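You operate a simulated robot arm through the tools that you are given. There is no shell and no other tool. Be economical: measure what you need, move in short steps, check, and stop when the job is done.

You are at the controls of a simulated robot arm. One attempt, no reset.

Task
Close the drain valve, turn the main on and run the tub tap till it stops spitting.
Fine: tap off; empty the yellow jug into the tub and put it back.

Only the result counts: the job must be done as asked and must still hold three seconds after the hand-in. Knocking over, shifting, dropping, spilling or breaking anything else fails it.

Robot
A 7-joint arm with a two-finger parallel gripper on a trunk, on a base that drives. Base frame: it is fixed to the floor where the robot stands at the start and does not move with it; the origin is under the middle of the robot, x ahead of it, y to its left, z up. Units: mm, degrees, N and s.
With the tool pointing down near the work surface it reaches from about 480 to 920 mm from the robot's upright axis, wherever it stands. Its first joint turns from -115.0 to 115.0 degrees. Places, roughly: blue tap lever [-500, 700, 1000]; green hose tap lever [600, -500, 1100]; laundry tub [-100, 700, 400]; red main valve lever [600, 100, 1200]; yellow drain valve lever [600, -200, 1100]. Payload 3.91 kg.
The TCP is the grasp point between the finger pads, 30 mm short of the fingertips. In the tool frame z runs along the fingers and y along their closing line. The gripper opens to 110 mm. The fingers are 20 mm wide and 10 mm thick; the gripper's body (48 by 112 mm) begins 55 mm behind the TCP.
Orientation is that of the tool frame in the base frame, as [roll, pitch, yaw] about the fixed x, y, z axes, in that order (R = Rz(yaw) Ry(pitch) Rx(roll)). With the fingers straight down and closing along the base's y, the tool's x points along the base's -x, its y along +y and its z along -z.

Tools
- The arm moves only by the tool servo_tool. Its argument "deltas" is a list of rows, each a list of 7 numbers: the turn, a rotation vector about the base's x, y, z in units of 4 degrees (1.0 is 4 degrees), then the shift along the base's x, y, z in units of 25 mm (1.0 is 25 mm), then the gripper command, from -1 (shut) to 1 (fully open), values between in proportion. In form: [[rx, ry, rz, tx, ty, tz, grip], ...]. A call has 1 to 8 rows; each row shifts and turns the commanded pose from where the row before left it. A call with a number of a shift or a turn outside -1 to 1 is refused whole. A row lasts 0.2 s, in which the tool goes at most 50 mm and 8.6 degrees; a call with a longer step from one row to the next is refused whole, and so is a gripper value outside its range. A pose out of reach is approached as far as the arm can. The call stops where the force on the tool passes 50 N (or 10 N more than at its start, if that is more) or the arm is blocked; 0.2 s more then pass. The fingers move at their own pace (about 153 mm/s each) and stop on an object; they squeeze with about 21 N. The grip force told is the motor's: it shows also when the fingers shut on nothing. Time passes only in rows, and 0.2 s behind the last, so rows that do not move let the fingers close. It gives the time, the measured TCP pose, the force on the tool (base axes), the opening and the grip force at its end, in the units of the frame above (readings bear some noise), with the torque about the TCP (base axes, N m) and any sound that the robot's microphone picked up, and new pictures: "views" is both (left out), scene, wrist or none.
- Cameras (640 x 400 px; columns grow to the right, rows downward): "scene" is now at [201.4, 277.8, 1347.9]; the picture's right is [0.72, -0.70, 0.00], its down [-0.23, -0.24, -0.94] and it looks along [0.66, 0.68, -0.33] (base axes); focal length 214 px, centre (320, 200). "wrist" rides on the gripper at [72, 17, -103] in the tool frame; the picture's right is [-0.23, 0.97, 0.00], its down [-0.76, -0.18, -0.62] and it looks along [-0.61, -0.14, 0.78] (tool axes); focal length 222 px, centre (320, 200). There is no depth. A picture from a camera that has moved, and an enlarged one, comes with that camera's place and axes in the base frame and with its lens. The place of the scene camera against the robot may be out by one fixed shift of up to 12 mm in any direction.
- move_column(by): slides the trunk up (or, below 0, down) by that many mm; the arm and the scene camera ride with it, the base frame stays. It gives what a move gives, with no picture.
- steer(legs): drives the robot by 1 to 6 legs, each [ahead, left, turn to the left] in mm, mm and degrees, along the robot's own axes; the way and the turn of a leg run together, so that a leg with both is an arc; at most 1500 mm and 180 degrees a leg. The arm and the cameras ride along, it lands a little off, and it stops where it bumps. It gives what a move gives, and a new picture of the scene camera.
- pan_tilt(pan, tilt): turns the head with the scene camera to pan (to the left, within 80 degrees either way) and tilt (down, from -29 to 69), counted from straight ahead of the robot. It gives what a move gives, and a new picture of the scene camera.
- enlarge(camera, box): a new picture of the part [left, top, right, bottom] of that camera's present view, enlarged. No time passes.
- sign_off(): hands the job in; it is judged then, once.

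Work in short steps. Places have to be worked out from the pictures, the camera data and where the tool is seen: move nearer, look again, correct. Check each grasp and each placing, and mend what went wrong. You have 120 turns and 260 pictures in all, those below and enlarged ones among them. Open the gripper and draw the arm clear of the work before you hand the job in, unless the task says otherwise; then end with one line.

The tools are called after "Call:" as a command line: name --pt "numbers of a row" for each row, then --argument value for the rest, lists and objects as JSON in quotes. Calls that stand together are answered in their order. servo_tool: Moves the arm, as the interface text tells. Its arguments: {"type":"object","properties":{"deltas":{"type":"array"},"views":{"type":"string","enum":["both","scene","wrist","none"]}},"required":["deltas"]} The other tools are called the same way: move_column (by) slides the trunk up or down; steer (legs) drives the base; pan_tilt (pan, tilt) turns the head that bears the scene camera; enlarge (camera, box) takes an enlarged picture of a part of a camera's view; sign_off () hands the job in.

At the start:

```text
time: 0.0
position: [283.8, 291.1, 1320.8]
orientation: [-179.9, 0.0, 180.0]
contact_force: [0.0, -0.1, 0.7]
wrist_torque: [0.02, -0.01, 0.01]
width: 110.0
grip_force: 0.1
trunk travel left (down, up): [-650.0, 340.0]
robot x, y, heading: [0.2, 2.4, -0.1]
head pan, tilt: [46.0, 19.1]
```

scene: 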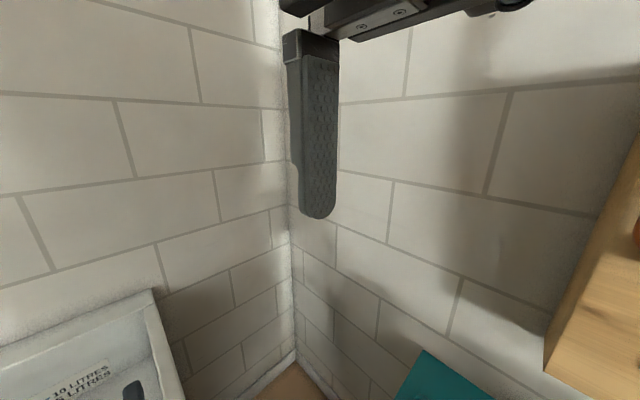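
wrist: 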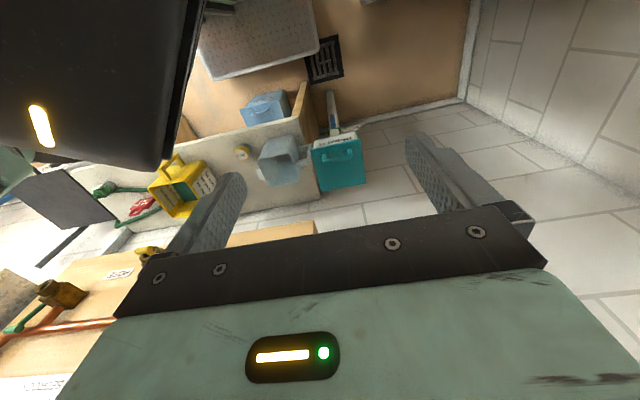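

The head looks at the corner; I look around first to find valves, tub, jug.

Call:
pan_tilt --pan 0 --tilt 20

Call:
pan_tilt --pan -45 --tilt 25

Call:
pan_tilt --pan 80 --tilt 40

```text
time: 1.1
position: [281.5, 292.2, 1321.6]
orientation: [-179.9, 0.0, -180.0]
contact_force: [-0.1, 0.0, 1.0]
wrist_torque: [0.01, 0.02, 0.01]
width: 109.9
grip_force: 0.1
trunk travel left (down, up): [-650.0, 340.0]
robot x, y, heading: [-0.5, -0.2, -0.0]
head pan, tilt: [0.0, 20.0]
camera scene: at [229.7, 210.9, 1346.4], right [0.0, -1.0, 0.0], down [-0.34, 0.0, -0.94], along [0.94, 0.0, -0.34], focal length 214 px, centre (320, 200)
```

scene: 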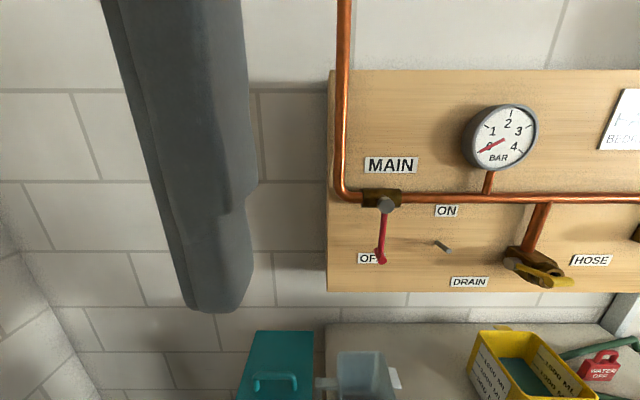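

```text
time: 2.2
position: [282.2, 292.1, 1321.3]
orientation: [180.0, -0.1, -180.0]
contact_force: [-0.5, -0.6, -0.2]
wrist_torque: [0.02, 0.05, 0.03]
width: 110.1
grip_force: 0.0
trunk travel left (down, up): [-650.0, 340.0]
robot x, y, heading: [0.7, -2.0, -0.0]
head pan, tilt: [-45.0, 25.0]
camera scene: at [201.7, 145.7, 1338.4], right [-0.71, -0.71, 0.0], down [-0.3, 0.3, -0.91], along [0.64, -0.64, -0.42], focal length 214 px, centre (320, 200)
```

scene: 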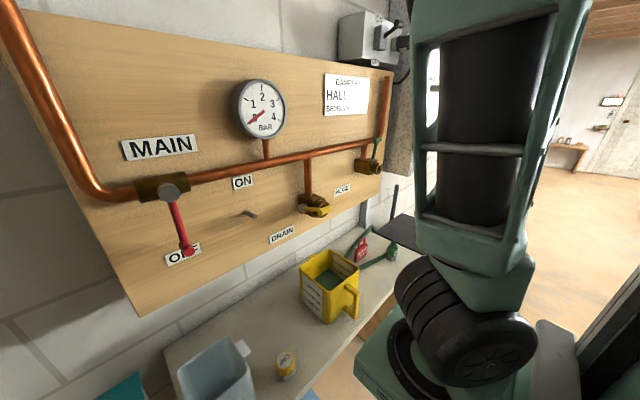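

```text
time: 4.3
position: [283.2, 292.8, 1320.9]
orientation: [-180.0, 0.0, -180.0]
contact_force: [-0.6, -1.1, 0.1]
wrist_torque: [-0.01, 0.02, 0.03]
width: 110.0
grip_force: 0.1
trunk travel left (down, up): [-650.0, 340.0]
robot x, y, heading: [-0.2, -1.5, -0.3]
head pan, tilt: [80.0, 40.0]
camera scene: at [151.3, 294.5, 1315.0], right [0.98, -0.17, 0.0], down [-0.11, -0.63, -0.77], along [0.13, 0.75, -0.64], focal length 214 px, centre (320, 200)
```

scene: 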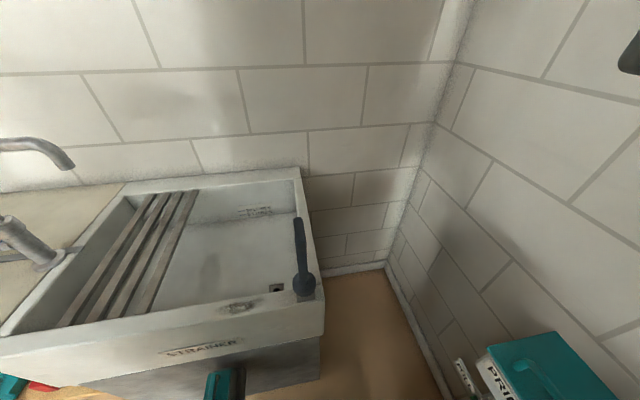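

I look closer at the panel.

Call:
pan_tilt --pan -20 --tilt 25

Call:
enlarge --camera "scene" --box '[200, 60, 440, 210]'

Call:
enlarge --camera "scene" --box '[280, 200, 600, 400]'

Call:
enlarge --camera "scene" --box '[400, 60, 640, 210]'

```text
time: 6.1
position: [282.7, 291.8, 1322.2]
orientation: [180.0, 0.0, 179.9]
contact_force: [-0.3, 0.1, 0.7]
wrist_torque: [-0.02, -0.01, 0.0]
width: 110.0
grip_force: 0.1
trunk travel left (down, up): [-650.0, 340.0]
robot x, y, heading: [0.5, -0.7, -0.0]
head pan, tilt: [-20.0, 25.0]
camera scene: at [223.1, 179.3, 1338.3], right [-0.34, -0.94, 0.0], down [-0.4, 0.14, -0.91], along [0.85, -0.31, -0.42], focal length 214 px, centre (320, 200)
```

scene: 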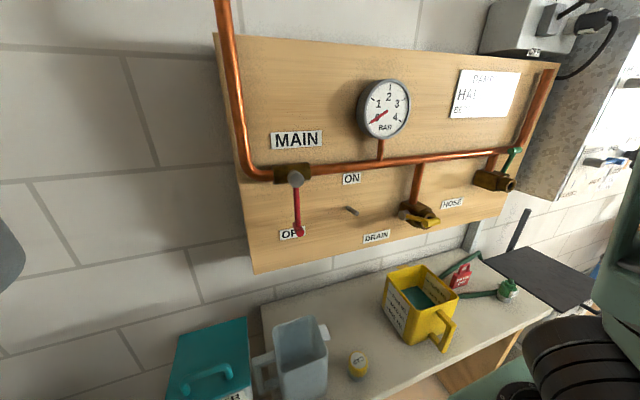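

```text
2.67 times, centred on (320, 135) of scene
camera zoom: at [223.1, 179.3, 1338.3], right [-0.34, -0.94, 0.0], down [-0.4, 0.14, -0.91], along [0.85, -0.31, -0.42], focal length 572 px, centre (320, 373)
```

zoom: 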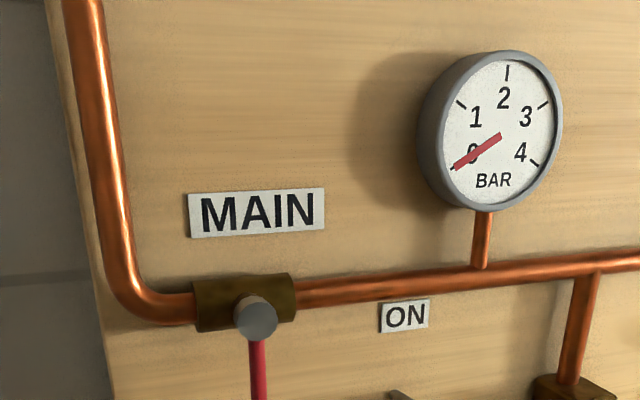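

```text
2.00 times, centred on (440, 300) of scene
camera zoom: at [223.1, 179.3, 1338.3], right [-0.34, -0.94, 0.0], down [-0.4, 0.14, -0.91], along [0.85, -0.31, -0.42], focal length 429 px, centre (80, 0)
```

zoom: 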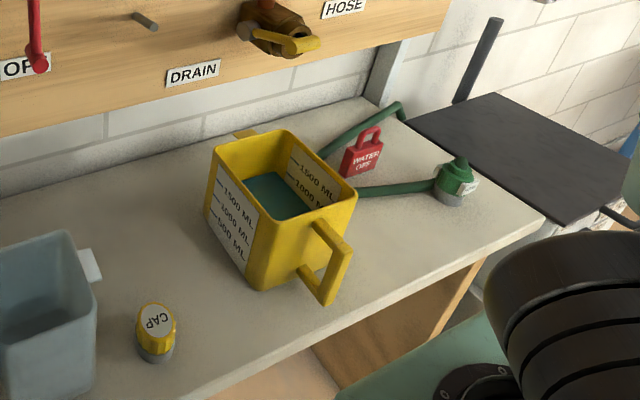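

```text
2.67 times, centred on (520, 135) of scene
camera zoom: at [223.1, 179.3, 1338.3], right [-0.34, -0.94, 0.0], down [-0.4, 0.14, -0.91], along [0.85, -0.31, -0.42], focal length 572 px, centre (-213, 373)
```

zoom: 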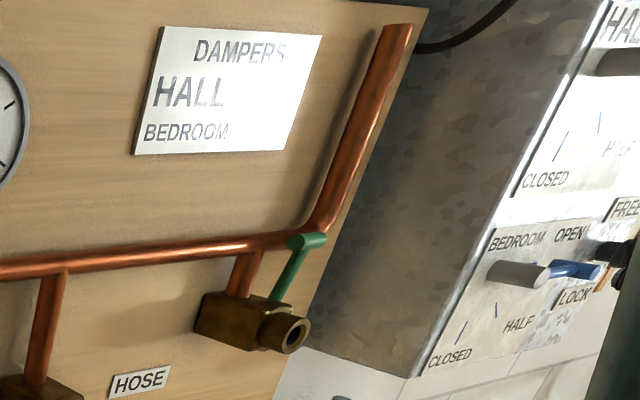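

Call:
pan_tilt --pan -80 --tilt 35

Call:
pan_tilt --pan 30 --tilt 60

Call:
pan_tilt --pan -30 --tilt 55

```text
time: 7.4
position: [282.8, 291.7, 1320.5]
orientation: [179.9, 0.0, -180.0]
contact_force: [0.1, -0.5, -0.4]
wrist_torque: [0.01, 0.0, -0.01]
width: 109.8
grip_force: 0.1
trunk travel left (down, up): [-650.0, 340.0]
robot x, y, heading: [0.4, 4.1, 0.0]
head pan, tilt: [-80.0, 35.0]
camera scene: at [151.9, 124.1, 1322.6], right [-0.98, -0.17, 0.0], down [-0.1, 0.56, -0.82], along [0.14, -0.81, -0.57], focal length 214 px, centre (320, 200)
```

scene: 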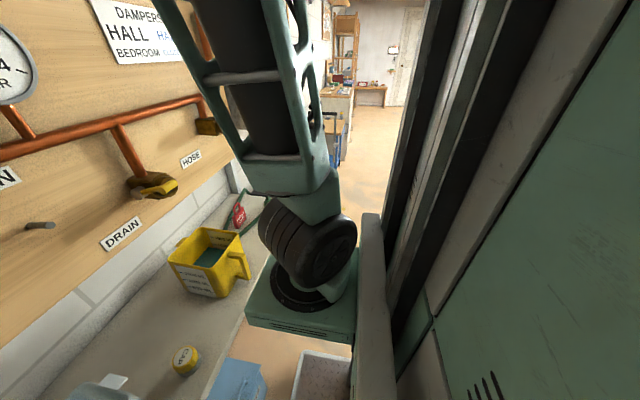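

```text
time: 9.2
position: [282.9, 291.9, 1321.6]
orientation: [180.0, -0.1, -179.9]
contact_force: [-0.9, 0.7, -0.4]
wrist_torque: [0.01, 0.01, -0.03]
width: 109.6
grip_force: 0.0
trunk travel left (down, up): [-650.0, 340.0]
robot x, y, heading: [-0.8, 0.4, -0.1]
head pan, tilt: [30.0, 60.0]
camera scene: at [194.3, 244.1, 1288.3], right [0.5, -0.87, 0.0], down [-0.75, -0.43, -0.5], along [0.43, 0.25, -0.87], focal length 214 px, centre (320, 200)
```

scene: 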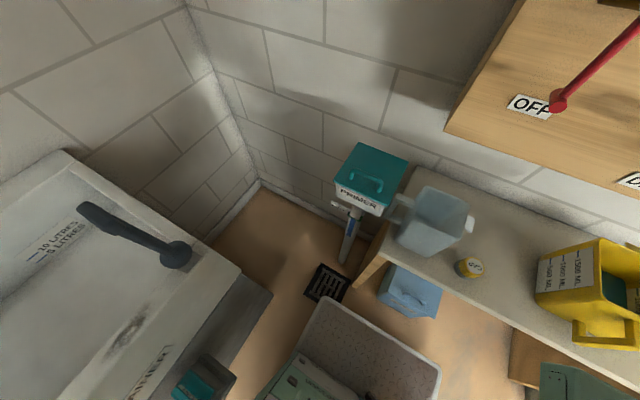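

```text
time: 10.5
position: [283.0, 292.0, 1321.6]
orientation: [180.0, 0.0, -180.0]
contact_force: [0.8, 0.2, -0.5]
wrist_torque: [-0.01, -0.04, 0.01]
width: 110.0
grip_force: 0.1
trunk travel left (down, up): [-650.0, 340.0]
robot x, y, heading: [-0.6, -0.8, 0.1]
head pan, tilt: [-30.0, 55.0]
camera scene: at [199.0, 174.8, 1294.3], right [-0.5, -0.87, 0.0], down [-0.71, 0.41, -0.57], along [0.5, -0.29, -0.82], focal length 214 px, centre (320, 200)
```

scene: 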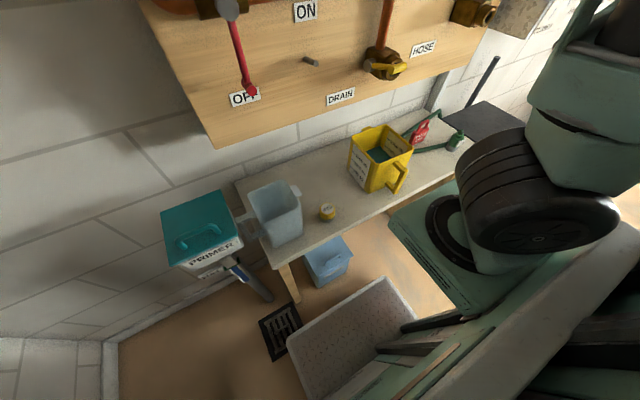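

Main lever hangs down at OFF (hub ≈ [600,89,1204], tip z ≈ 1086), ON is to its right. I need a close view of drain and hose valves, so I swing the tool to point forward at the panel, stepping carefully.

Call:
servo_tool --pt "0 -1 0 0.3 -0.7 -0.2 1" --pt "0 -1 0 0.3 -0.7 -0.2 1" --pt "0 -1 0 0.3 -0.7 -0.2 1" --pt "0 -1 0 0.3 -0.7 -0.2 1" --pt "0 -1 0 0.3 -0.7 -0.2 1" --pt "0 -1 0 0.3 -0.7 -0.2 1" --pt "0 -1 0 0.3 -0.7 -0.2 1" --pt "0 -1 0 0.3 -0.7 -0.2 1" --views "none"

Call:
servo_tool --pt "0 -1 0 0.3 -0.7 -0.2 0" --pt "0 -1 0 0.3 -0.7 -0.2 -1" --pt "0 -1 0 0.3 -0.7 -0.2 -1" --pt "0 -1 0 0.3 -0.7 -0.2 -1" --pt "0 -1 0 0.3 -0.7 -0.2 -1" --pt "0 -1 0 0.3 -0.7 -0.2 -1" --pt "0 -1 0 0.3 -0.7 -0.2 -1" --pt "0 -1 0 0.3 -0.7 -0.2 -1"

```text
time: 11.7
position: [314.3, 218.5, 1302.1]
orientation: [178.4, 17.7, 179.4]
contact_force: [-5.5, 4.8, 7.8]
wrist_torque: [-0.26, 0.46, -0.45]
width: 110.0
grip_force: 0.1
trunk travel left (down, up): [-650.0, 340.0]
robot x, y, heading: [-3.6, 0.3, -0.2]
head pan, tilt: [-30.0, 55.0]
stopped in row 5: the force on the tool passed its limit (the readings are from after the stop); the commanded pose is now the measured one
```

```text
time: 12.0
position: [315.5, 216.5, 1304.6]
orientation: [177.1, 18.7, 178.5]
contact_force: [-6.2, 9.5, 10.3]
wrist_torque: [-0.48, 0.77, -0.98]
width: 54.9
grip_force: 0.1
trunk travel left (down, up): [-650.0, 340.0]
robot x, y, heading: [1.9, -0.9, 0.1]
head pan, tilt: [-30.0, 55.0]
stopped in row 1: the force on the tool passed its limit (the readings are from after the stop); the commanded pose is now the measured one
camera scene: at [198.1, 174.5, 1293.5], right [-0.51, -0.86, 0.0], down [-0.71, 0.42, -0.56], along [0.49, -0.29, -0.83], focal length 214 px, centre (320, 200)
camera wrist: at [212.4, 229.8, 1379.1], right [0.22, 0.97, 0.12], down [0.52, -0.22, 0.83], along [0.83, -0.12, -0.55], focal length 222 px, centre (320, 200)
```

scene: 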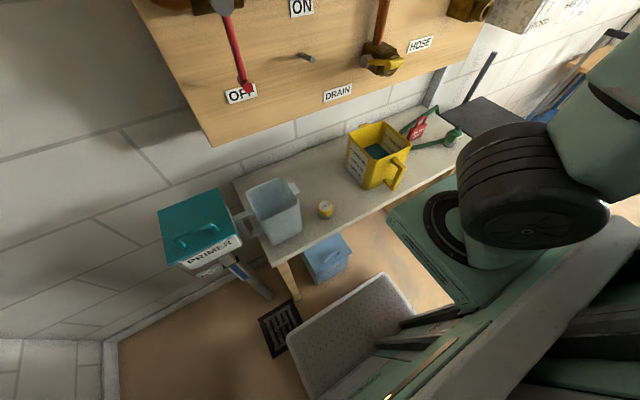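
wrist: 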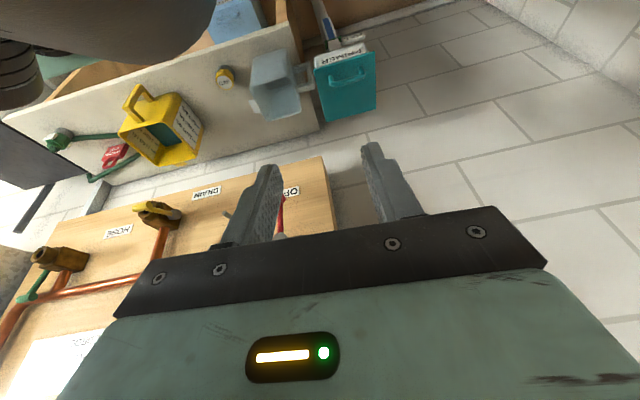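

The hand is brushing against the robot's own head. I move it away forward and left before turning further.

Call:
servo_tool --pt "0 0.5 0 0.5 1 0.3 -1" --pt "0 0 0 1 1 0 -1" --pt "0 0 0 1 0.5 0 -1" --pt "0 0 0 1 0 0 -1" --pt "0 0 0 1 0 0 -1" --views "none"

```text
time: 13.2
position: [427.6, 278.8, 1311.9]
orientation: [177.3, 16.9, 178.7]
contact_force: [-0.8, 0.2, 0.2]
wrist_torque: [-0.02, 0.0, 0.0]
width: 0.0
grip_force: 21.4
trunk travel left (down, up): [-650.0, 340.0]
robot x, y, heading: [5.2, -0.7, 0.1]
head pan, tilt: [-30.0, 55.0]
```

Call:
servo_tool --pt "0 -1 0 0.2 0 -0.3 -1" --pt "0 -1 0 0.2 0 -0.3 -1" --pt "0 -1 0 0.2 0 -0.3 -1" --pt "0 -1 0 0.2 0 -0.3 -1" --pt "0 -1 0 0.2 0 -0.3 -1" --pt "0 -1 0 0.2 0 -0.3 -1" --pt "0 -1 0 0.2 0 -0.3 -1" --pt "0 -1 0 0.2 0 -0.3 -1" --views "none"

Call:
servo_tool --pt "0 -1 0 0 -0.4 -0.3 -1" --pt "0 -1 0 0 -0.4 -0.3 -1" --pt "0 -1 0 0 -0.4 -0.3 -1" --pt "0 -1 0 0 -0.4 -0.3 -1" --pt "0 -1 0 0 -0.4 -0.3 -1" --pt "0 -1 0 0 -0.4 -0.3 -1" --pt "0 -1 0 0 -0.4 -0.3 -1" --pt "0 -1 0 0 -0.4 -0.3 -1"

```text
time: 15.0
position: [467.0, 277.8, 1251.0]
orientation: [176.2, 48.8, 178.0]
contact_force: [-0.8, 0.0, 0.3]
wrist_torque: [-0.02, 0.0, 0.0]
width: 0.2
grip_force: 20.9
trunk travel left (down, up): [-650.0, 340.0]
robot x, y, heading: [2.2, -3.0, 0.1]
head pan, tilt: [-30.0, 55.0]
```

```text
time: 16.8
position: [467.7, 198.6, 1191.3]
orientation: [169.8, 80.8, 172.2]
contact_force: [-0.9, 0.2, -0.4]
wrist_torque: [0.01, -0.02, 0.01]
width: 0.0
grip_force: 21.2
trunk travel left (down, up): [-650.0, 340.0]
robot x, y, heading: [-1.9, 1.7, 0.2]
head pan, tilt: [-30.0, 55.0]
camera scene: at [198.9, 174.7, 1294.3], right [-0.5, -0.87, 0.0], down [-0.71, 0.41, -0.57], along [0.5, -0.29, -0.82], focal length 214 px, centre (320, 200)
camera wrist: at [351.8, 211.9, 1136.4], right [0.0, 0.97, 0.25], down [-0.49, -0.22, 0.84], along [0.87, -0.12, 0.47], focal length 222 px, centre (320, 200)
```

scene: 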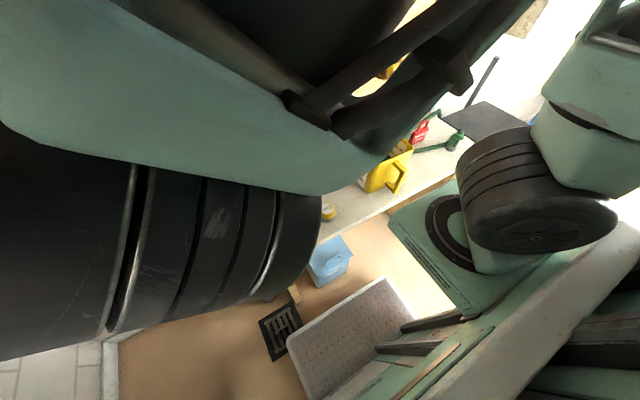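
wrist: 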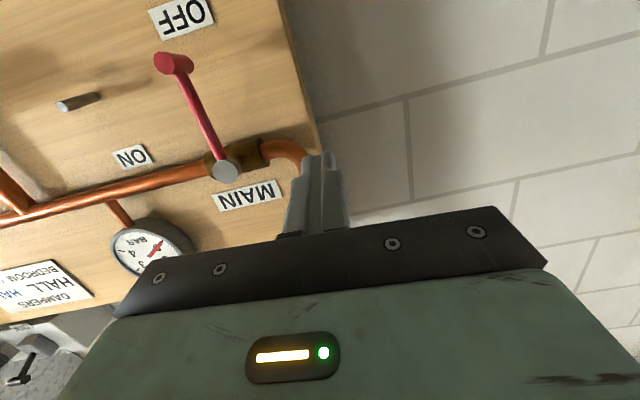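

Wrist view is clear. Shift right to see the drain and hose valves closely, staying clear of the panel.

Call:
servo_tool --pt "0 -1 0 -0.4 -1 -0.3 -1" --pt "0 -1 0 -0.4 -1 -0.3 -1" --pt "0 0 0 -0.4 -1 -0.3 -1" --pt "0 0 0 0 -1 -0.3 -1" --pt "0 0 0 0 -1 -0.3 -1" --pt "0 0 0 0 -1 -0.3 -1" --pt "0 0 0 0 -1 -0.3 -1" --pt "0 0 0 0 -1 -0.3 -1" --views "none"

Call:
servo_tool --pt "0 0 0 0 -1 0 -1" --pt "0 0 0 0 -1 0 -1" --pt "0 0 0 0 -1 0 -1" --pt "0 0 0 0 -1 0 -1" --pt "0 0 0 0 0 0 -1" --views "wrist"

```text
time: 18.6
position: [442.8, 143.6, 1188.6]
orientation: [131.8, 88.3, 134.2]
contact_force: [-1.7, -0.3, -0.3]
wrist_torque: [-0.02, -0.02, -0.03]
width: 0.2
grip_force: 20.8
out of reach, approached as far as the arm can: row 3, 4, 5, 6, 7, 8
trunk travel left (down, up): [-650.0, 340.0]
robot x, y, heading: [0.3, 2.5, -0.1]
head pan, tilt: [-30.0, 55.0]
```

```text
time: 19.8
position: [449.1, 117.1, 1233.8]
orientation: [134.3, 88.2, 136.4]
contact_force: [-0.2, -0.1, -0.5]
wrist_torque: [0.01, 0.0, -0.01]
width: 0.0
grip_force: 20.8
out of reach, approached as far as the arm can: row 1, 2, 3, 4
trunk travel left (down, up): [-650.0, 340.0]
robot x, y, heading: [2.3, -0.2, 0.1]
head pan, tilt: [-30.0, 55.0]
camera wrist: at [343.1, 130.6, 1163.3], right [-0.03, 0.97, 0.25], down [-0.6, -0.22, 0.77], along [0.8, -0.13, 0.59], focal length 222 px, centre (320, 200)
```

wrist: 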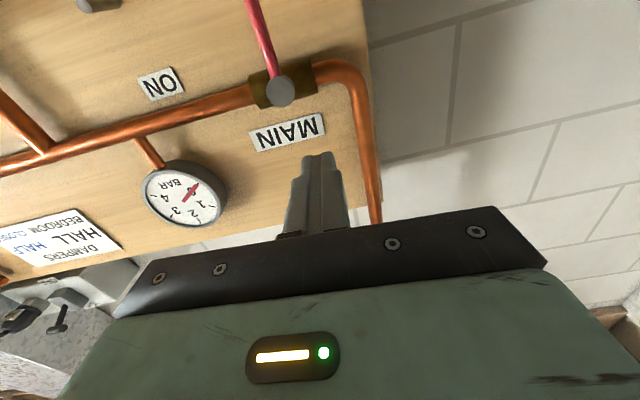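

Too close to the panel for the arm; the base must back off. First check behind-left and behind-right with the head.

Call:
pan_tilt --pan 80 --tilt 10

Call:
pan_tilt --pan -80 --tilt 10

```text
time: 21.7
position: [449.1, 117.1, 1232.8]
orientation: [133.6, 88.2, 135.7]
contact_force: [0.4, 0.4, -0.5]
wrist_torque: [0.0, 0.0, -0.01]
width: 0.0
grip_force: 20.5
trunk travel left (down, up): [-650.0, 340.0]
robot x, y, heading: [-0.1, -0.3, -0.1]
head pan, tilt: [80.0, 10.0]
camera scene: at [152.7, 302.3, 1362.7], right [0.98, -0.17, 0.0], down [-0.03, -0.17, -0.98], along [0.17, 0.97, -0.17], focal length 214 px, centre (320, 200)
```

scene: 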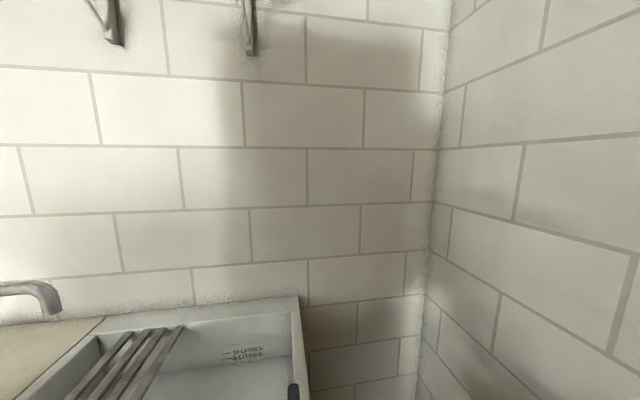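

```text
time: 24.1
position: [449.5, 117.1, 1233.4]
orientation: [133.6, 88.2, 135.7]
contact_force: [-0.7, -0.6, -0.1]
wrist_torque: [-0.02, -0.04, -0.03]
width: 0.0
grip_force: 21.2
trunk travel left (down, up): [-650.0, 340.0]
robot x, y, heading: [-0.5, 0.8, -0.1]
head pan, tilt: [-80.0, 10.0]
camera scene: at [152.7, 119.2, 1362.7], right [-0.98, -0.17, 0.0], down [-0.03, 0.17, -0.98], along [0.17, -0.97, -0.17], focal length 214 px, centre (320, 200)
```

scene: 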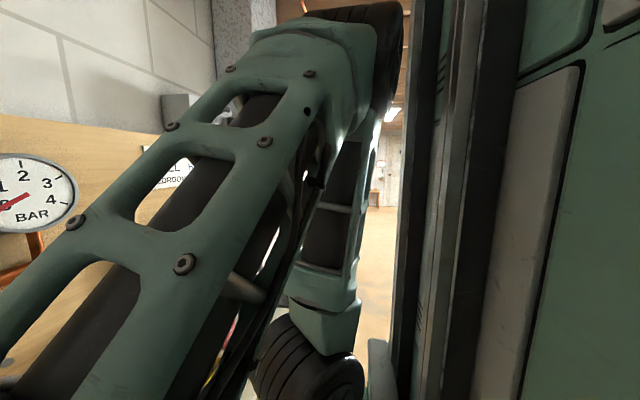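

Nothing seen close by; I back the base off 250 mm.

Call:
steer --legs '[[-250, 0, 0]]'

Call:
pan_tilt --pan -5 --tilt 25

```text
time: 25.9
position: [199.1, 116.2, 1232.8]
orientation: [133.7, 88.2, 135.5]
contact_force: [-0.1, 0.3, 0.5]
wrist_torque: [0.0, 0.0, 0.0]
width: 0.0
grip_force: 20.6
trunk travel left (down, up): [-650.0, 340.0]
robot x, y, heading: [-250.9, 1.5, -0.3]
head pan, tilt: [-80.0, 10.0]
camera scene: at [-97.5, 119.1, 1362.7], right [-0.99, -0.17, 0.0], down [-0.03, 0.17, -0.98], along [0.17, -0.97, -0.17], focal length 214 px, centre (320, 200)
```

scene: 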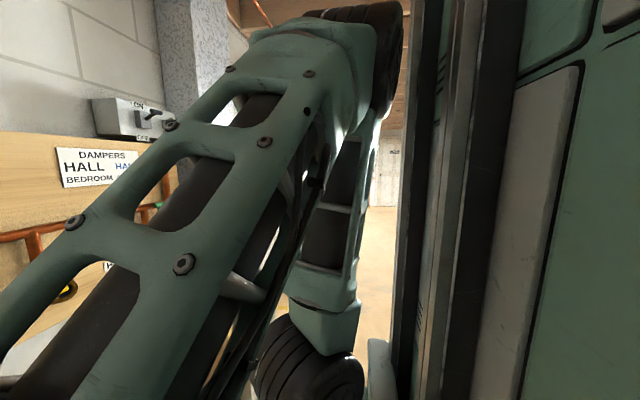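

```text
time: 27.4
position: [199.6, 116.2, 1233.6]
orientation: [133.7, 88.2, 135.6]
contact_force: [0.7, 0.0, 0.0]
wrist_torque: [-0.04, -0.04, -0.01]
width: 0.1
grip_force: 20.8
trunk travel left (down, up): [-650.0, 340.0]
robot x, y, heading: [-253.1, 2.6, -0.2]
head pan, tilt: [-5.0, 25.0]
camera scene: at [-21.6, 202.4, 1338.4], right [-0.09, -1.0, 0.0], down [-0.42, 0.04, -0.91], along [0.9, -0.08, -0.42], focal length 214 px, centre (320, 200)
```

scene: 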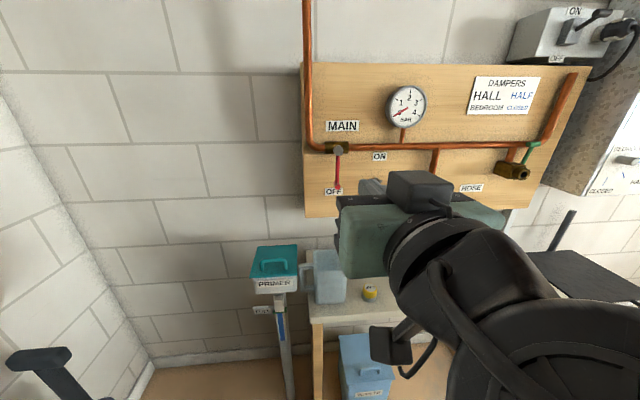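

Now move the tool to in front of the drain valve, ~200 mm away from the panel.

Call:
servo_tool --pt "0 0 0 1 -0.5 -0.3 -1" --pt "0 0 0 1 -0.5 -0.3 -1" --pt "0 0 0 1 -0.7 -0.3 -1" --pt "0 0 0 1 -1 -0.3 -1" --pt "0 0 0 1 -1 -0.3 -1" --pt "0 0 0 1 -1 -0.4 -1" --pt "0 0 0 1 -1 -0.4 -1" --pt "0 0 0 1 -1 -0.4 -1" --views "none"

Call:
servo_tool --pt "0 0 0 0 -1 -0.4 -1" --pt "0 0 0 0 -1 -0.4 -1" --pt "0 0 0 0 -1 -0.4 -1" --pt "0 0 0 0 -1 -0.4 -1" --pt "0 0 0 0 -1 -0.4 -1" --pt "0 0 0 0 0 0 -1"

```text
time: 29.2
position: [418.6, -16.3, 1193.1]
orientation: [134.6, 88.2, 136.7]
contact_force: [-0.1, 0.4, -0.3]
wrist_torque: [0.0, 0.0, 0.01]
width: 0.0
grip_force: 20.7
out of reach, approached as far as the arm can: row 1, 2, 3, 4, 5, 6
trunk travel left (down, up): [-650.0, 340.0]
robot x, y, heading: [-249.6, 1.9, -0.2]
head pan, tilt: [-5.0, 25.0]
```

```text
time: 30.6
position: [426.5, -46.3, 1174.1]
orientation: [133.1, 88.2, 134.6]
contact_force: [0.1, 0.1, 0.9]
wrist_torque: [0.0, -0.02, 0.02]
width: 0.0
grip_force: 21.1
out of reach, approached as far as the arm can: row 1, 2, 3, 4, 5
trunk travel left (down, up): [-650.0, 340.0]
robot x, y, heading: [-252.6, -1.6, -0.2]
head pan, tilt: [-5.0, 25.0]
camera scene: at [-21.6, 202.4, 1338.4], right [-0.09, -1.0, 0.0], down [-0.42, 0.04, -0.91], along [0.9, -0.08, -0.42], focal length 214 px, centre (320, 200)
camera wrist: at [321.3, -31.8, 1104.7], right [-0.02, 0.97, 0.25], down [-0.6, -0.21, 0.77], along [0.8, -0.14, 0.59], focal length 222 px, centre (320, 200)
```

scene: 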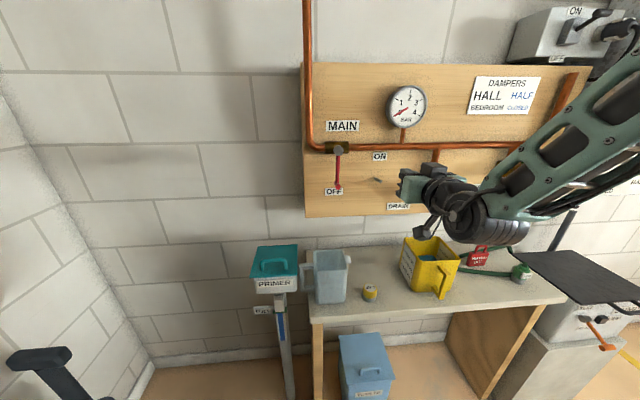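
wrist: 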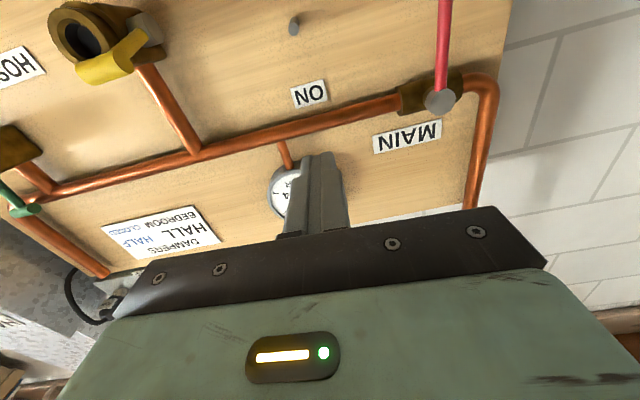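

Arm geometry prefers targets on its left; I drive the base 350 mm to the right, then view closer.

Call:
steer --legs '[[0, -300, 0]]'

Call:
servo_tool --pt "0 0 0 0 0 -1 -1" --pt "0 0 0 0 0 -1 -1" --pt "0 0 0 0 0 -1 -1" --pt "0 0 0 0 0 0 -1" --views "wrist"

```text
time: 32.6
position: [427.6, -337.3, 1174.8]
orientation: [133.2, 88.1, 135.0]
contact_force: [-0.7, -0.2, 0.2]
wrist_torque: [-0.01, -0.01, -0.02]
width: 0.0
grip_force: 20.9
trunk travel left (down, up): [-650.0, 340.0]
robot x, y, heading: [-249.8, -297.7, 0.0]
head pan, tilt: [-5.0, 25.0]
camera scene: at [-22.7, -91.7, 1338.4], right [-0.08, -1.0, 0.0], down [-0.42, 0.04, -0.91], along [0.9, -0.08, -0.42], focal length 214 px, centre (320, 200)
```

scene: 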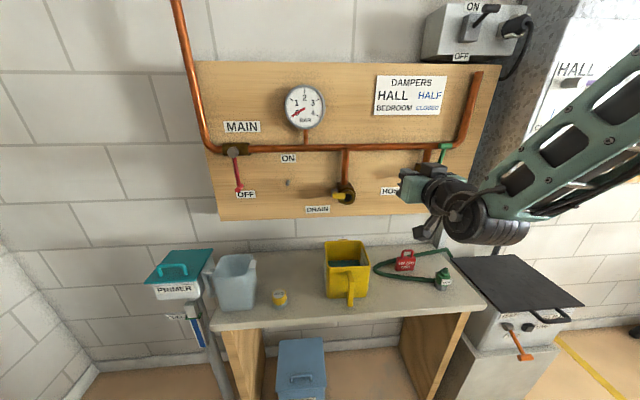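

```text
time: 33.6
position: [443.3, -328.8, 1104.3]
orientation: [133.5, 88.0, 135.1]
contact_force: [0.0, -0.3, -0.4]
wrist_torque: [0.0, 0.02, -0.01]
width: 0.0
grip_force: 20.3
out of reach, approached as far as the arm can: row 1, 2, 3
trunk travel left (down, up): [-650.0, 340.0]
robot x, y, heading: [-250.7, -293.2, 0.1]
head pan, tilt: [-5.0, 25.0]
camera wrist: at [337.4, -314.1, 1033.8], right [-0.02, 0.97, 0.25], down [-0.6, -0.21, 0.77], along [0.8, -0.13, 0.58], focal length 222 px, centre (320, 200)
```

wrist: 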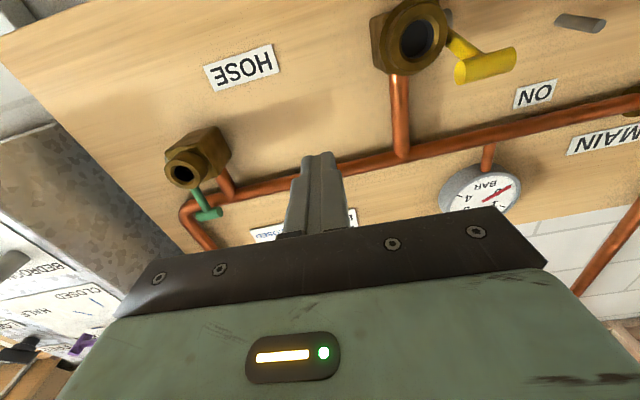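

Call:
enlarge --camera "wrist" --box '[350, 0, 622, 170]'

Call:
enlarge --camera "scene" --box '[280, 130, 408, 210]'

Call:
enlarge --camera "scene" --box '[400, 120, 496, 180]'

Call:
enlarge --camera "wrist" --box '[120, 110, 280, 210]'

```text
2.35 times, centred on (486, 85) of wrist
camera zoom: at [337.4, -314.1, 1033.8], right [-0.02, 0.97, 0.25], down [-0.6, -0.21, 0.77], along [0.8, -0.13, 0.58], focal length 523 px, centre (-71, 471)
```

zoom: 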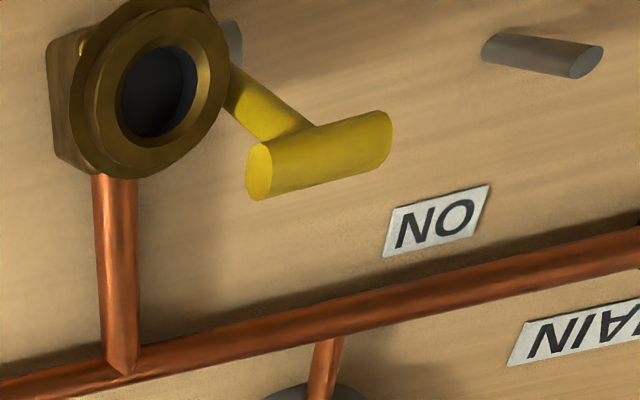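

```text
5.00 times, centred on (344, 170) of scene
camera zoom: at [-22.8, -91.7, 1338.4], right [-0.08, -1.0, 0.0], down [-0.42, 0.04, -0.91], along [0.9, -0.08, -0.42], focal length 1072 px, centre (200, 350)
```

zoom: 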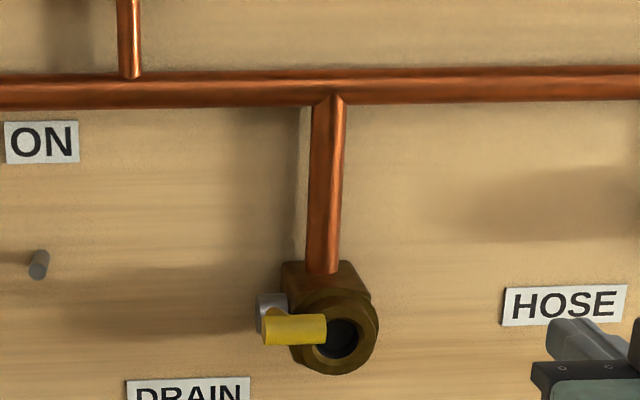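

```text
6.67 times, centred on (448, 150) of scene
camera zoom: at [-22.8, -91.7, 1338.4], right [-0.08, -1.0, 0.0], down [-0.42, 0.04, -0.91], along [0.9, -0.08, -0.42], focal length 1430 px, centre (-533, 533)
```

zoom: 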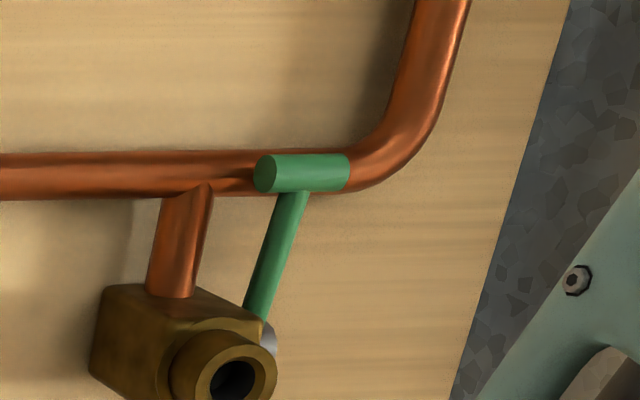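

```text
4.00 times, centred on (200, 160) of wrist
camera zoom: at [337.4, -314.1, 1033.8], right [-0.02, 0.97, 0.25], down [-0.6, -0.21, 0.77], along [0.8, -0.13, 0.58], focal length 888 px, centre (800, 360)
```

zoom: 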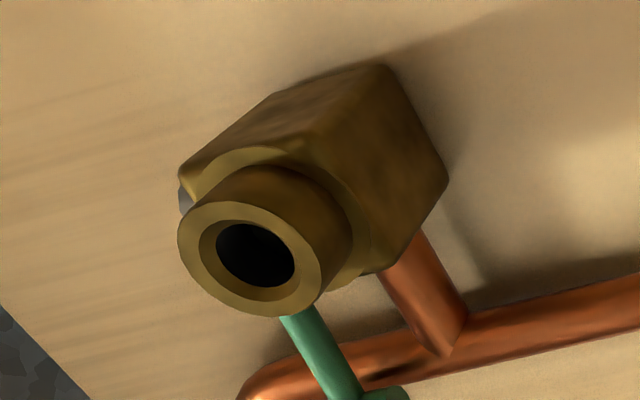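

The drain lever pivots on the valve's left side and points out along the outlet (open); the green one points up across it (closed). I'll lift the yellow knob (≈[525,-195,1088]) up. First test moving left/forward.

Call:
servo_tool --pt "0 0 0 0 1 -0.4 -1" --pt "0 0 0 0 1 -0.4 -1" --pt "0 0 0 0 1 -0.4 -1" --pt "0 0 0 0 1 -0.4 -1" --pt "0 0 0 0 1 -0.4 -1" --pt "0 0 0 0 0.6 -0.4 -1" --pt "0 0 0 0 0 0 -1"

```text
time: 35.2
position: [443.5, -188.8, 1044.6]
orientation: [132.9, 88.1, 134.6]
contact_force: [-0.1, -1.2, -1.1]
wrist_torque: [0.01, 0.03, -0.02]
width: 0.0
grip_force: 21.4
trunk travel left (down, up): [-650.0, 340.0]
robot x, y, heading: [-247.8, -294.1, 0.2]
head pan, tilt: [-5.0, 25.0]
camera scene: at [-22.7, -91.7, 1338.4], right [-0.08, -1.0, 0.0], down [-0.42, 0.04, -0.91], along [0.9, -0.08, -0.42], focal length 214 px, centre (320, 200)
camera wrist: at [337.5, -175.3, 974.2], right [-0.03, 0.97, 0.25], down [-0.6, -0.22, 0.77], along [0.8, -0.13, 0.59], focal length 222 px, centre (320, 200)
```

scene: 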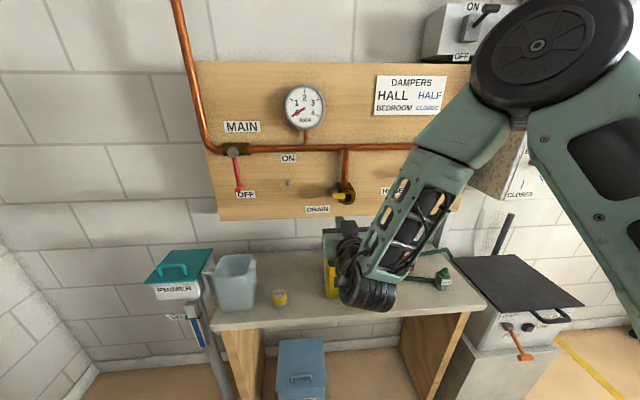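
wrist: 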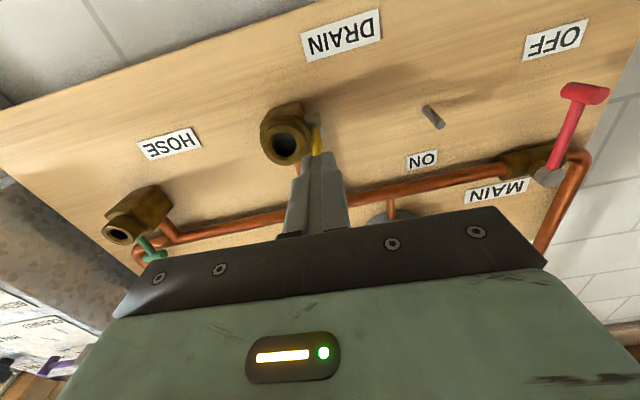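

Finger is lined up beneath the knob. Advance under it (z≈1055).

Call:
servo_tool --pt "0 0 0 0.8 0 0.1 -1" --pt "0 0 0 0.8 0 0.1 -1" --pt "0 0 0 0.8 0 0 -1" --pt "0 0 0 0.6 0 0 -1" --pt "0 0 0 0 0 0 -1"

Call:
enlarge --camera "scene" --box '[280, 150, 408, 230]'

```text
time: 36.4
position: [519.8, -188.7, 1050.2]
orientation: [134.0, 88.0, 135.9]
contact_force: [-1.1, 0.3, 0.4]
wrist_torque: [-0.03, 0.05, 0.02]
width: 0.1
grip_force: 20.7
trunk travel left (down, up): [-650.0, 340.0]
robot x, y, heading: [-253.4, -300.9, 0.4]
head pan, tilt: [-5.0, 25.0]
camera scene: at [-22.7, -91.6, 1338.4], right [-0.08, -1.0, 0.0], down [-0.42, 0.04, -0.91], along [0.9, -0.08, -0.42], focal length 214 px, centre (320, 200)
camera wrist: at [412.9, -174.7, 979.0], right [-0.03, 0.97, 0.25], down [-0.6, -0.22, 0.77], along [0.8, -0.13, 0.58], focal length 222 px, centre (320, 200)
```

scene: 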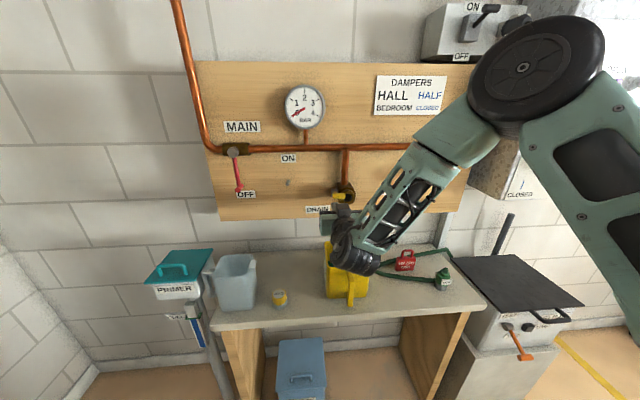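
wrist: 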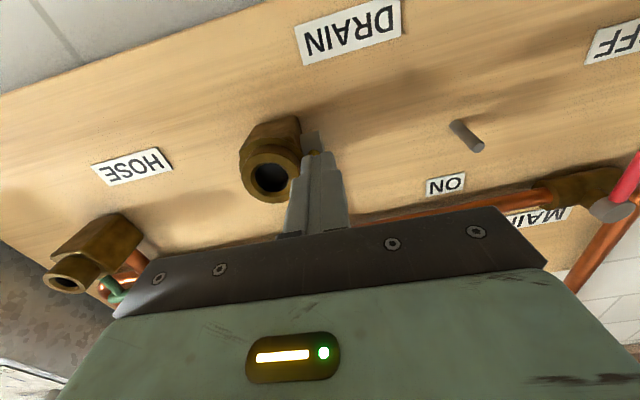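

```text
5.00 times, centred on (344, 190) of scene
camera zoom: at [-22.7, -91.6, 1338.4], right [-0.08, -1.0, 0.0], down [-0.42, 0.04, -0.91], along [0.9, -0.08, -0.42], focal length 1072 px, centre (200, 250)
```

zoom: 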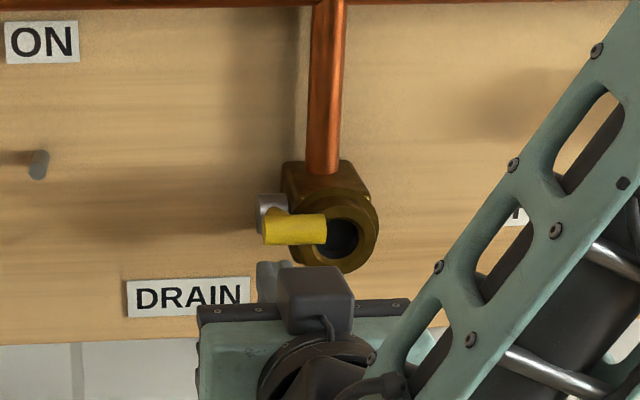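

Finger sits right under the knob. Lift gently.

Call:
servo_tool --pt "0 0 0 0 0 0.4 -1" --pt "0 0 0 0 0 0.4 -1" --pt "0 0 0 0 0 0.4 -1" --pt "0 0 0 0 0 0.4 -1" --pt "0 0 0 0 0 0.4 -1" --pt "0 0 0 0 0 0.4 -1" --views "scene"

Call:
enlarge --camera "scene" --box '[280, 150, 408, 230]'

```text
time: 37.8
position: [520.2, -188.7, 1110.3]
orientation: [131.8, 88.1, 133.7]
contact_force: [0.3, 0.0, -0.3]
wrist_torque: [0.01, 0.04, -0.03]
width: 0.0
grip_force: 20.7
trunk travel left (down, up): [-650.0, 340.0]
robot x, y, heading: [-252.3, -293.2, 0.1]
head pan, tilt: [-5.0, 25.0]
camera scene: at [-22.6, -91.6, 1338.4], right [-0.08, -1.0, 0.0], down [-0.42, 0.04, -0.91], along [0.9, -0.08, -0.42], focal length 214 px, centre (320, 200)
```

scene: 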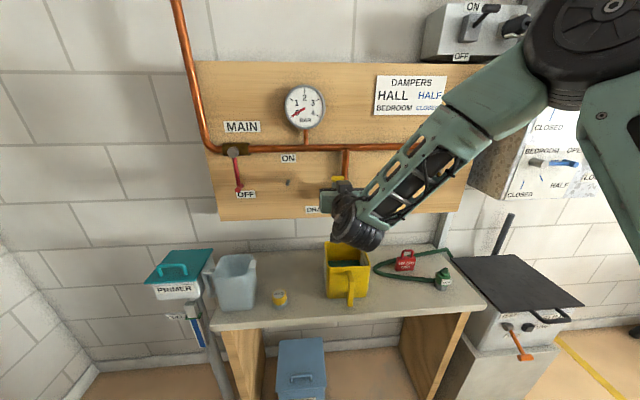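

```text
5.00 times, centred on (344, 190) of scene
camera zoom: at [-22.6, -91.6, 1338.4], right [-0.08, -1.0, 0.0], down [-0.42, 0.04, -0.91], along [0.9, -0.08, -0.42], focal length 1072 px, centre (200, 250)
```

zoom: 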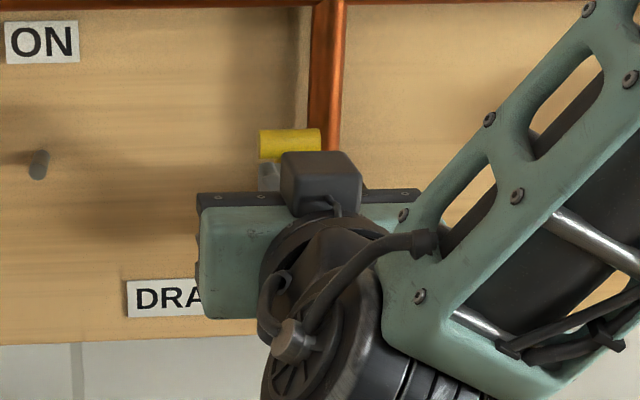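

It lifts freely. Continue lifting and pushing in along the arc.

Call:
servo_tool --pt "0 0 0 0 0 0.4 -1" --pt "0 0 0 0 0 0.4 -1" --pt "0 0 0 0 0 0.4 -1" --pt "0 0 0 0.3 0 0 -1" --pt "0 0 0 0.4 0 0 -1" --pt "0 0 0 0.4 0 0 -1" --pt "0 0 0 0 0 0 -1" --views "wrist"

Call:
enlarge --camera "scene" --box '[280, 130, 408, 210]'

```text
time: 39.4
position: [547.2, -191.3, 1134.5]
orientation: [144.2, 87.7, 146.1]
contact_force: [5.4, 0.9, -15.2]
wrist_torque: [0.08, 0.56, 0.05]
width: 0.2
grip_force: 20.6
trunk travel left (down, up): [-650.0, 340.0]
robot x, y, heading: [-249.2, -291.0, 0.1]
head pan, tilt: [-5.0, 25.0]
camera wrist: at [440.5, -176.1, 1066.0], right [-0.02, 0.97, 0.25], down [-0.59, -0.21, 0.78], along [0.81, -0.13, 0.58], focal length 222 px, centre (320, 200)
```

wrist: 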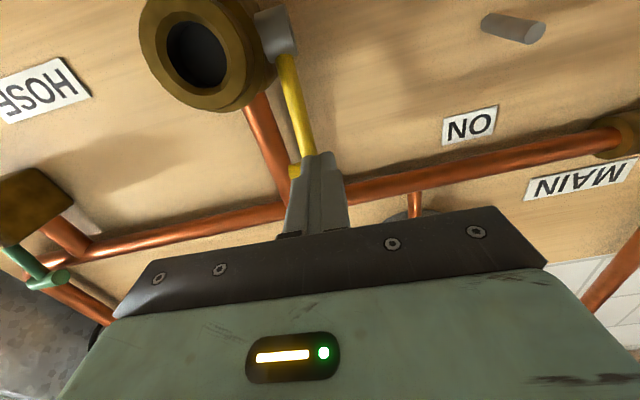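

```text
5.00 times, centred on (344, 170) of scene
camera zoom: at [-21.5, -91.5, 1337.7], right [-0.08, -1.0, 0.0], down [-0.42, 0.04, -0.91], along [0.9, -0.08, -0.42], focal length 1072 px, centre (200, 350)
```

zoom: 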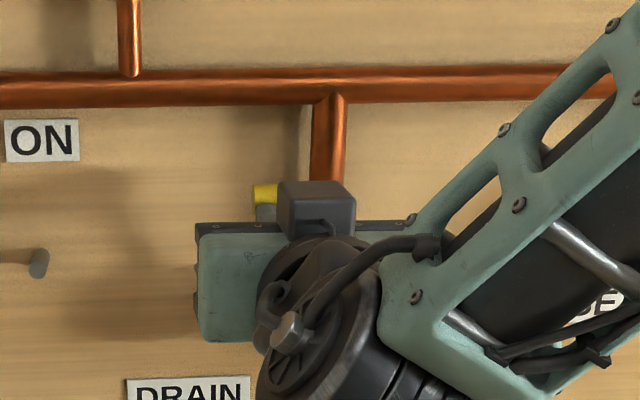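

Nearly vertical. Push in a bit further to the stop.

Call:
servo_tool --pt "0 0 0 0.3 0 0 -1" --pt "0 0 0 0.3 0 0 -1" --pt "0 0 0 0.3 0 0 -1" --pt "0 0 0 0.2 0 0 -1" --pt "0 0 0 0 0 0 -1" --views "wrist"

```text
time: 40.2
position: [560.6, -189.4, 1141.5]
orientation: [132.4, 88.1, 134.4]
contact_force: [-35.2, -10.6, 5.9]
wrist_torque: [0.01, -0.31, -0.48]
width: 0.1
grip_force: 20.6
trunk travel left (down, up): [-650.0, 340.0]
robot x, y, heading: [-249.7, -291.3, 0.3]
head pan, tilt: [-5.0, 25.0]
stopped in row 3: the force on the tool passed its limit (the readings are from after the stop); the commanded pose is now the measured one
camera wrist: at [453.5, -175.0, 1071.0], right [-0.03, 0.97, 0.25], down [-0.6, -0.22, 0.77], along [0.8, -0.13, 0.59], focal length 222 px, centre (320, 200)
```

wrist: 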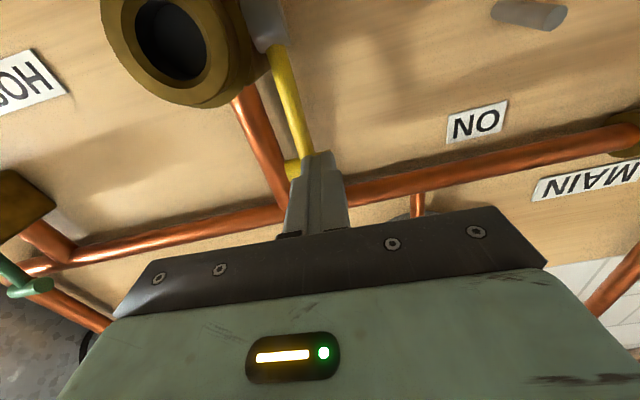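

Hit the stop. Back off and check.

Call:
servo_tool --pt "0 0 0 -1 0 0 -1" --pt "0 0 0 -1 0 0 -1" --pt "0 0 0 -1 0.3 -0.3 -1" --pt "0 0 0 -1 0.5 -0.5 -1" --pt "0 0 0 -0.5 1 -0.5 -1" --pt "0 0 0 0 1 -0.5 -1" --pt "0 0 0 0 1 -0.5 -1" --pt "0 0 0 0 0 0 -1"

Call:
enlarge --camera "wrist" --box '[100, 50, 420, 250]'

```text
time: 42.0
position: [448.4, -94.7, 1084.8]
orientation: [136.1, 88.1, 138.2]
contact_force: [0.2, -0.1, 0.4]
wrist_torque: [-0.03, 0.02, 0.02]
width: 0.0
grip_force: 21.0
trunk travel left (down, up): [-650.0, 340.0]
robot x, y, heading: [-253.6, -292.4, 0.1]
head pan, tilt: [-5.0, 25.0]
camera scene: at [-23.4, -91.9, 1338.4], right [-0.08, -1.0, 0.0], down [-0.42, 0.04, -0.91], along [0.9, -0.08, -0.42], focal length 214 px, centre (320, 200)
camera wrist: at [342.4, -80.2, 1013.4], right [-0.03, 0.97, 0.25], down [-0.6, -0.22, 0.77], along [0.8, -0.13, 0.58], focal length 222 px, centre (320, 200)
```

scene: 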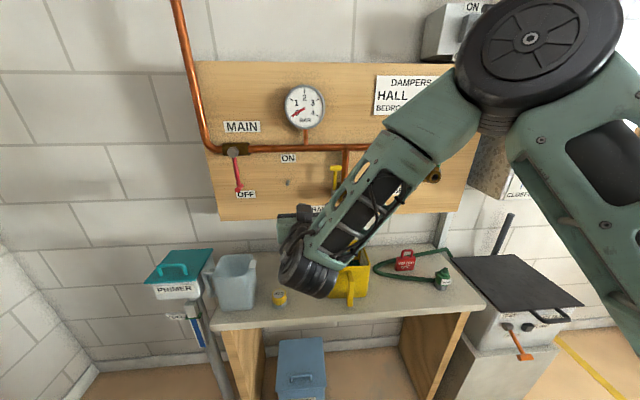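
wrist: 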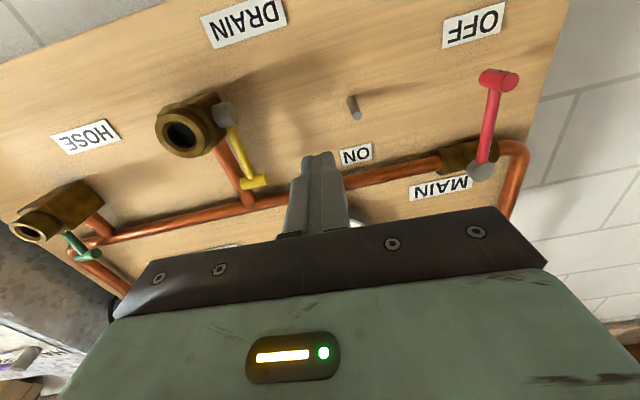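

```text
2.00 times, centred on (260, 150) of wrist
camera zoom: at [342.4, -80.2, 1013.4], right [-0.03, 0.97, 0.25], down [-0.6, -0.22, 0.77], along [0.8, -0.13, 0.58], focal length 444 px, centre (440, 300)
```

zoom: 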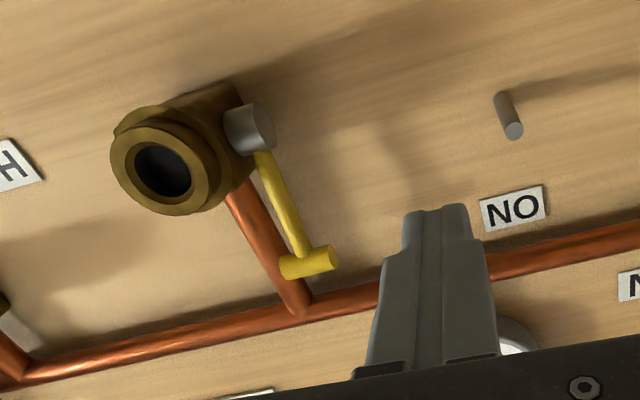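

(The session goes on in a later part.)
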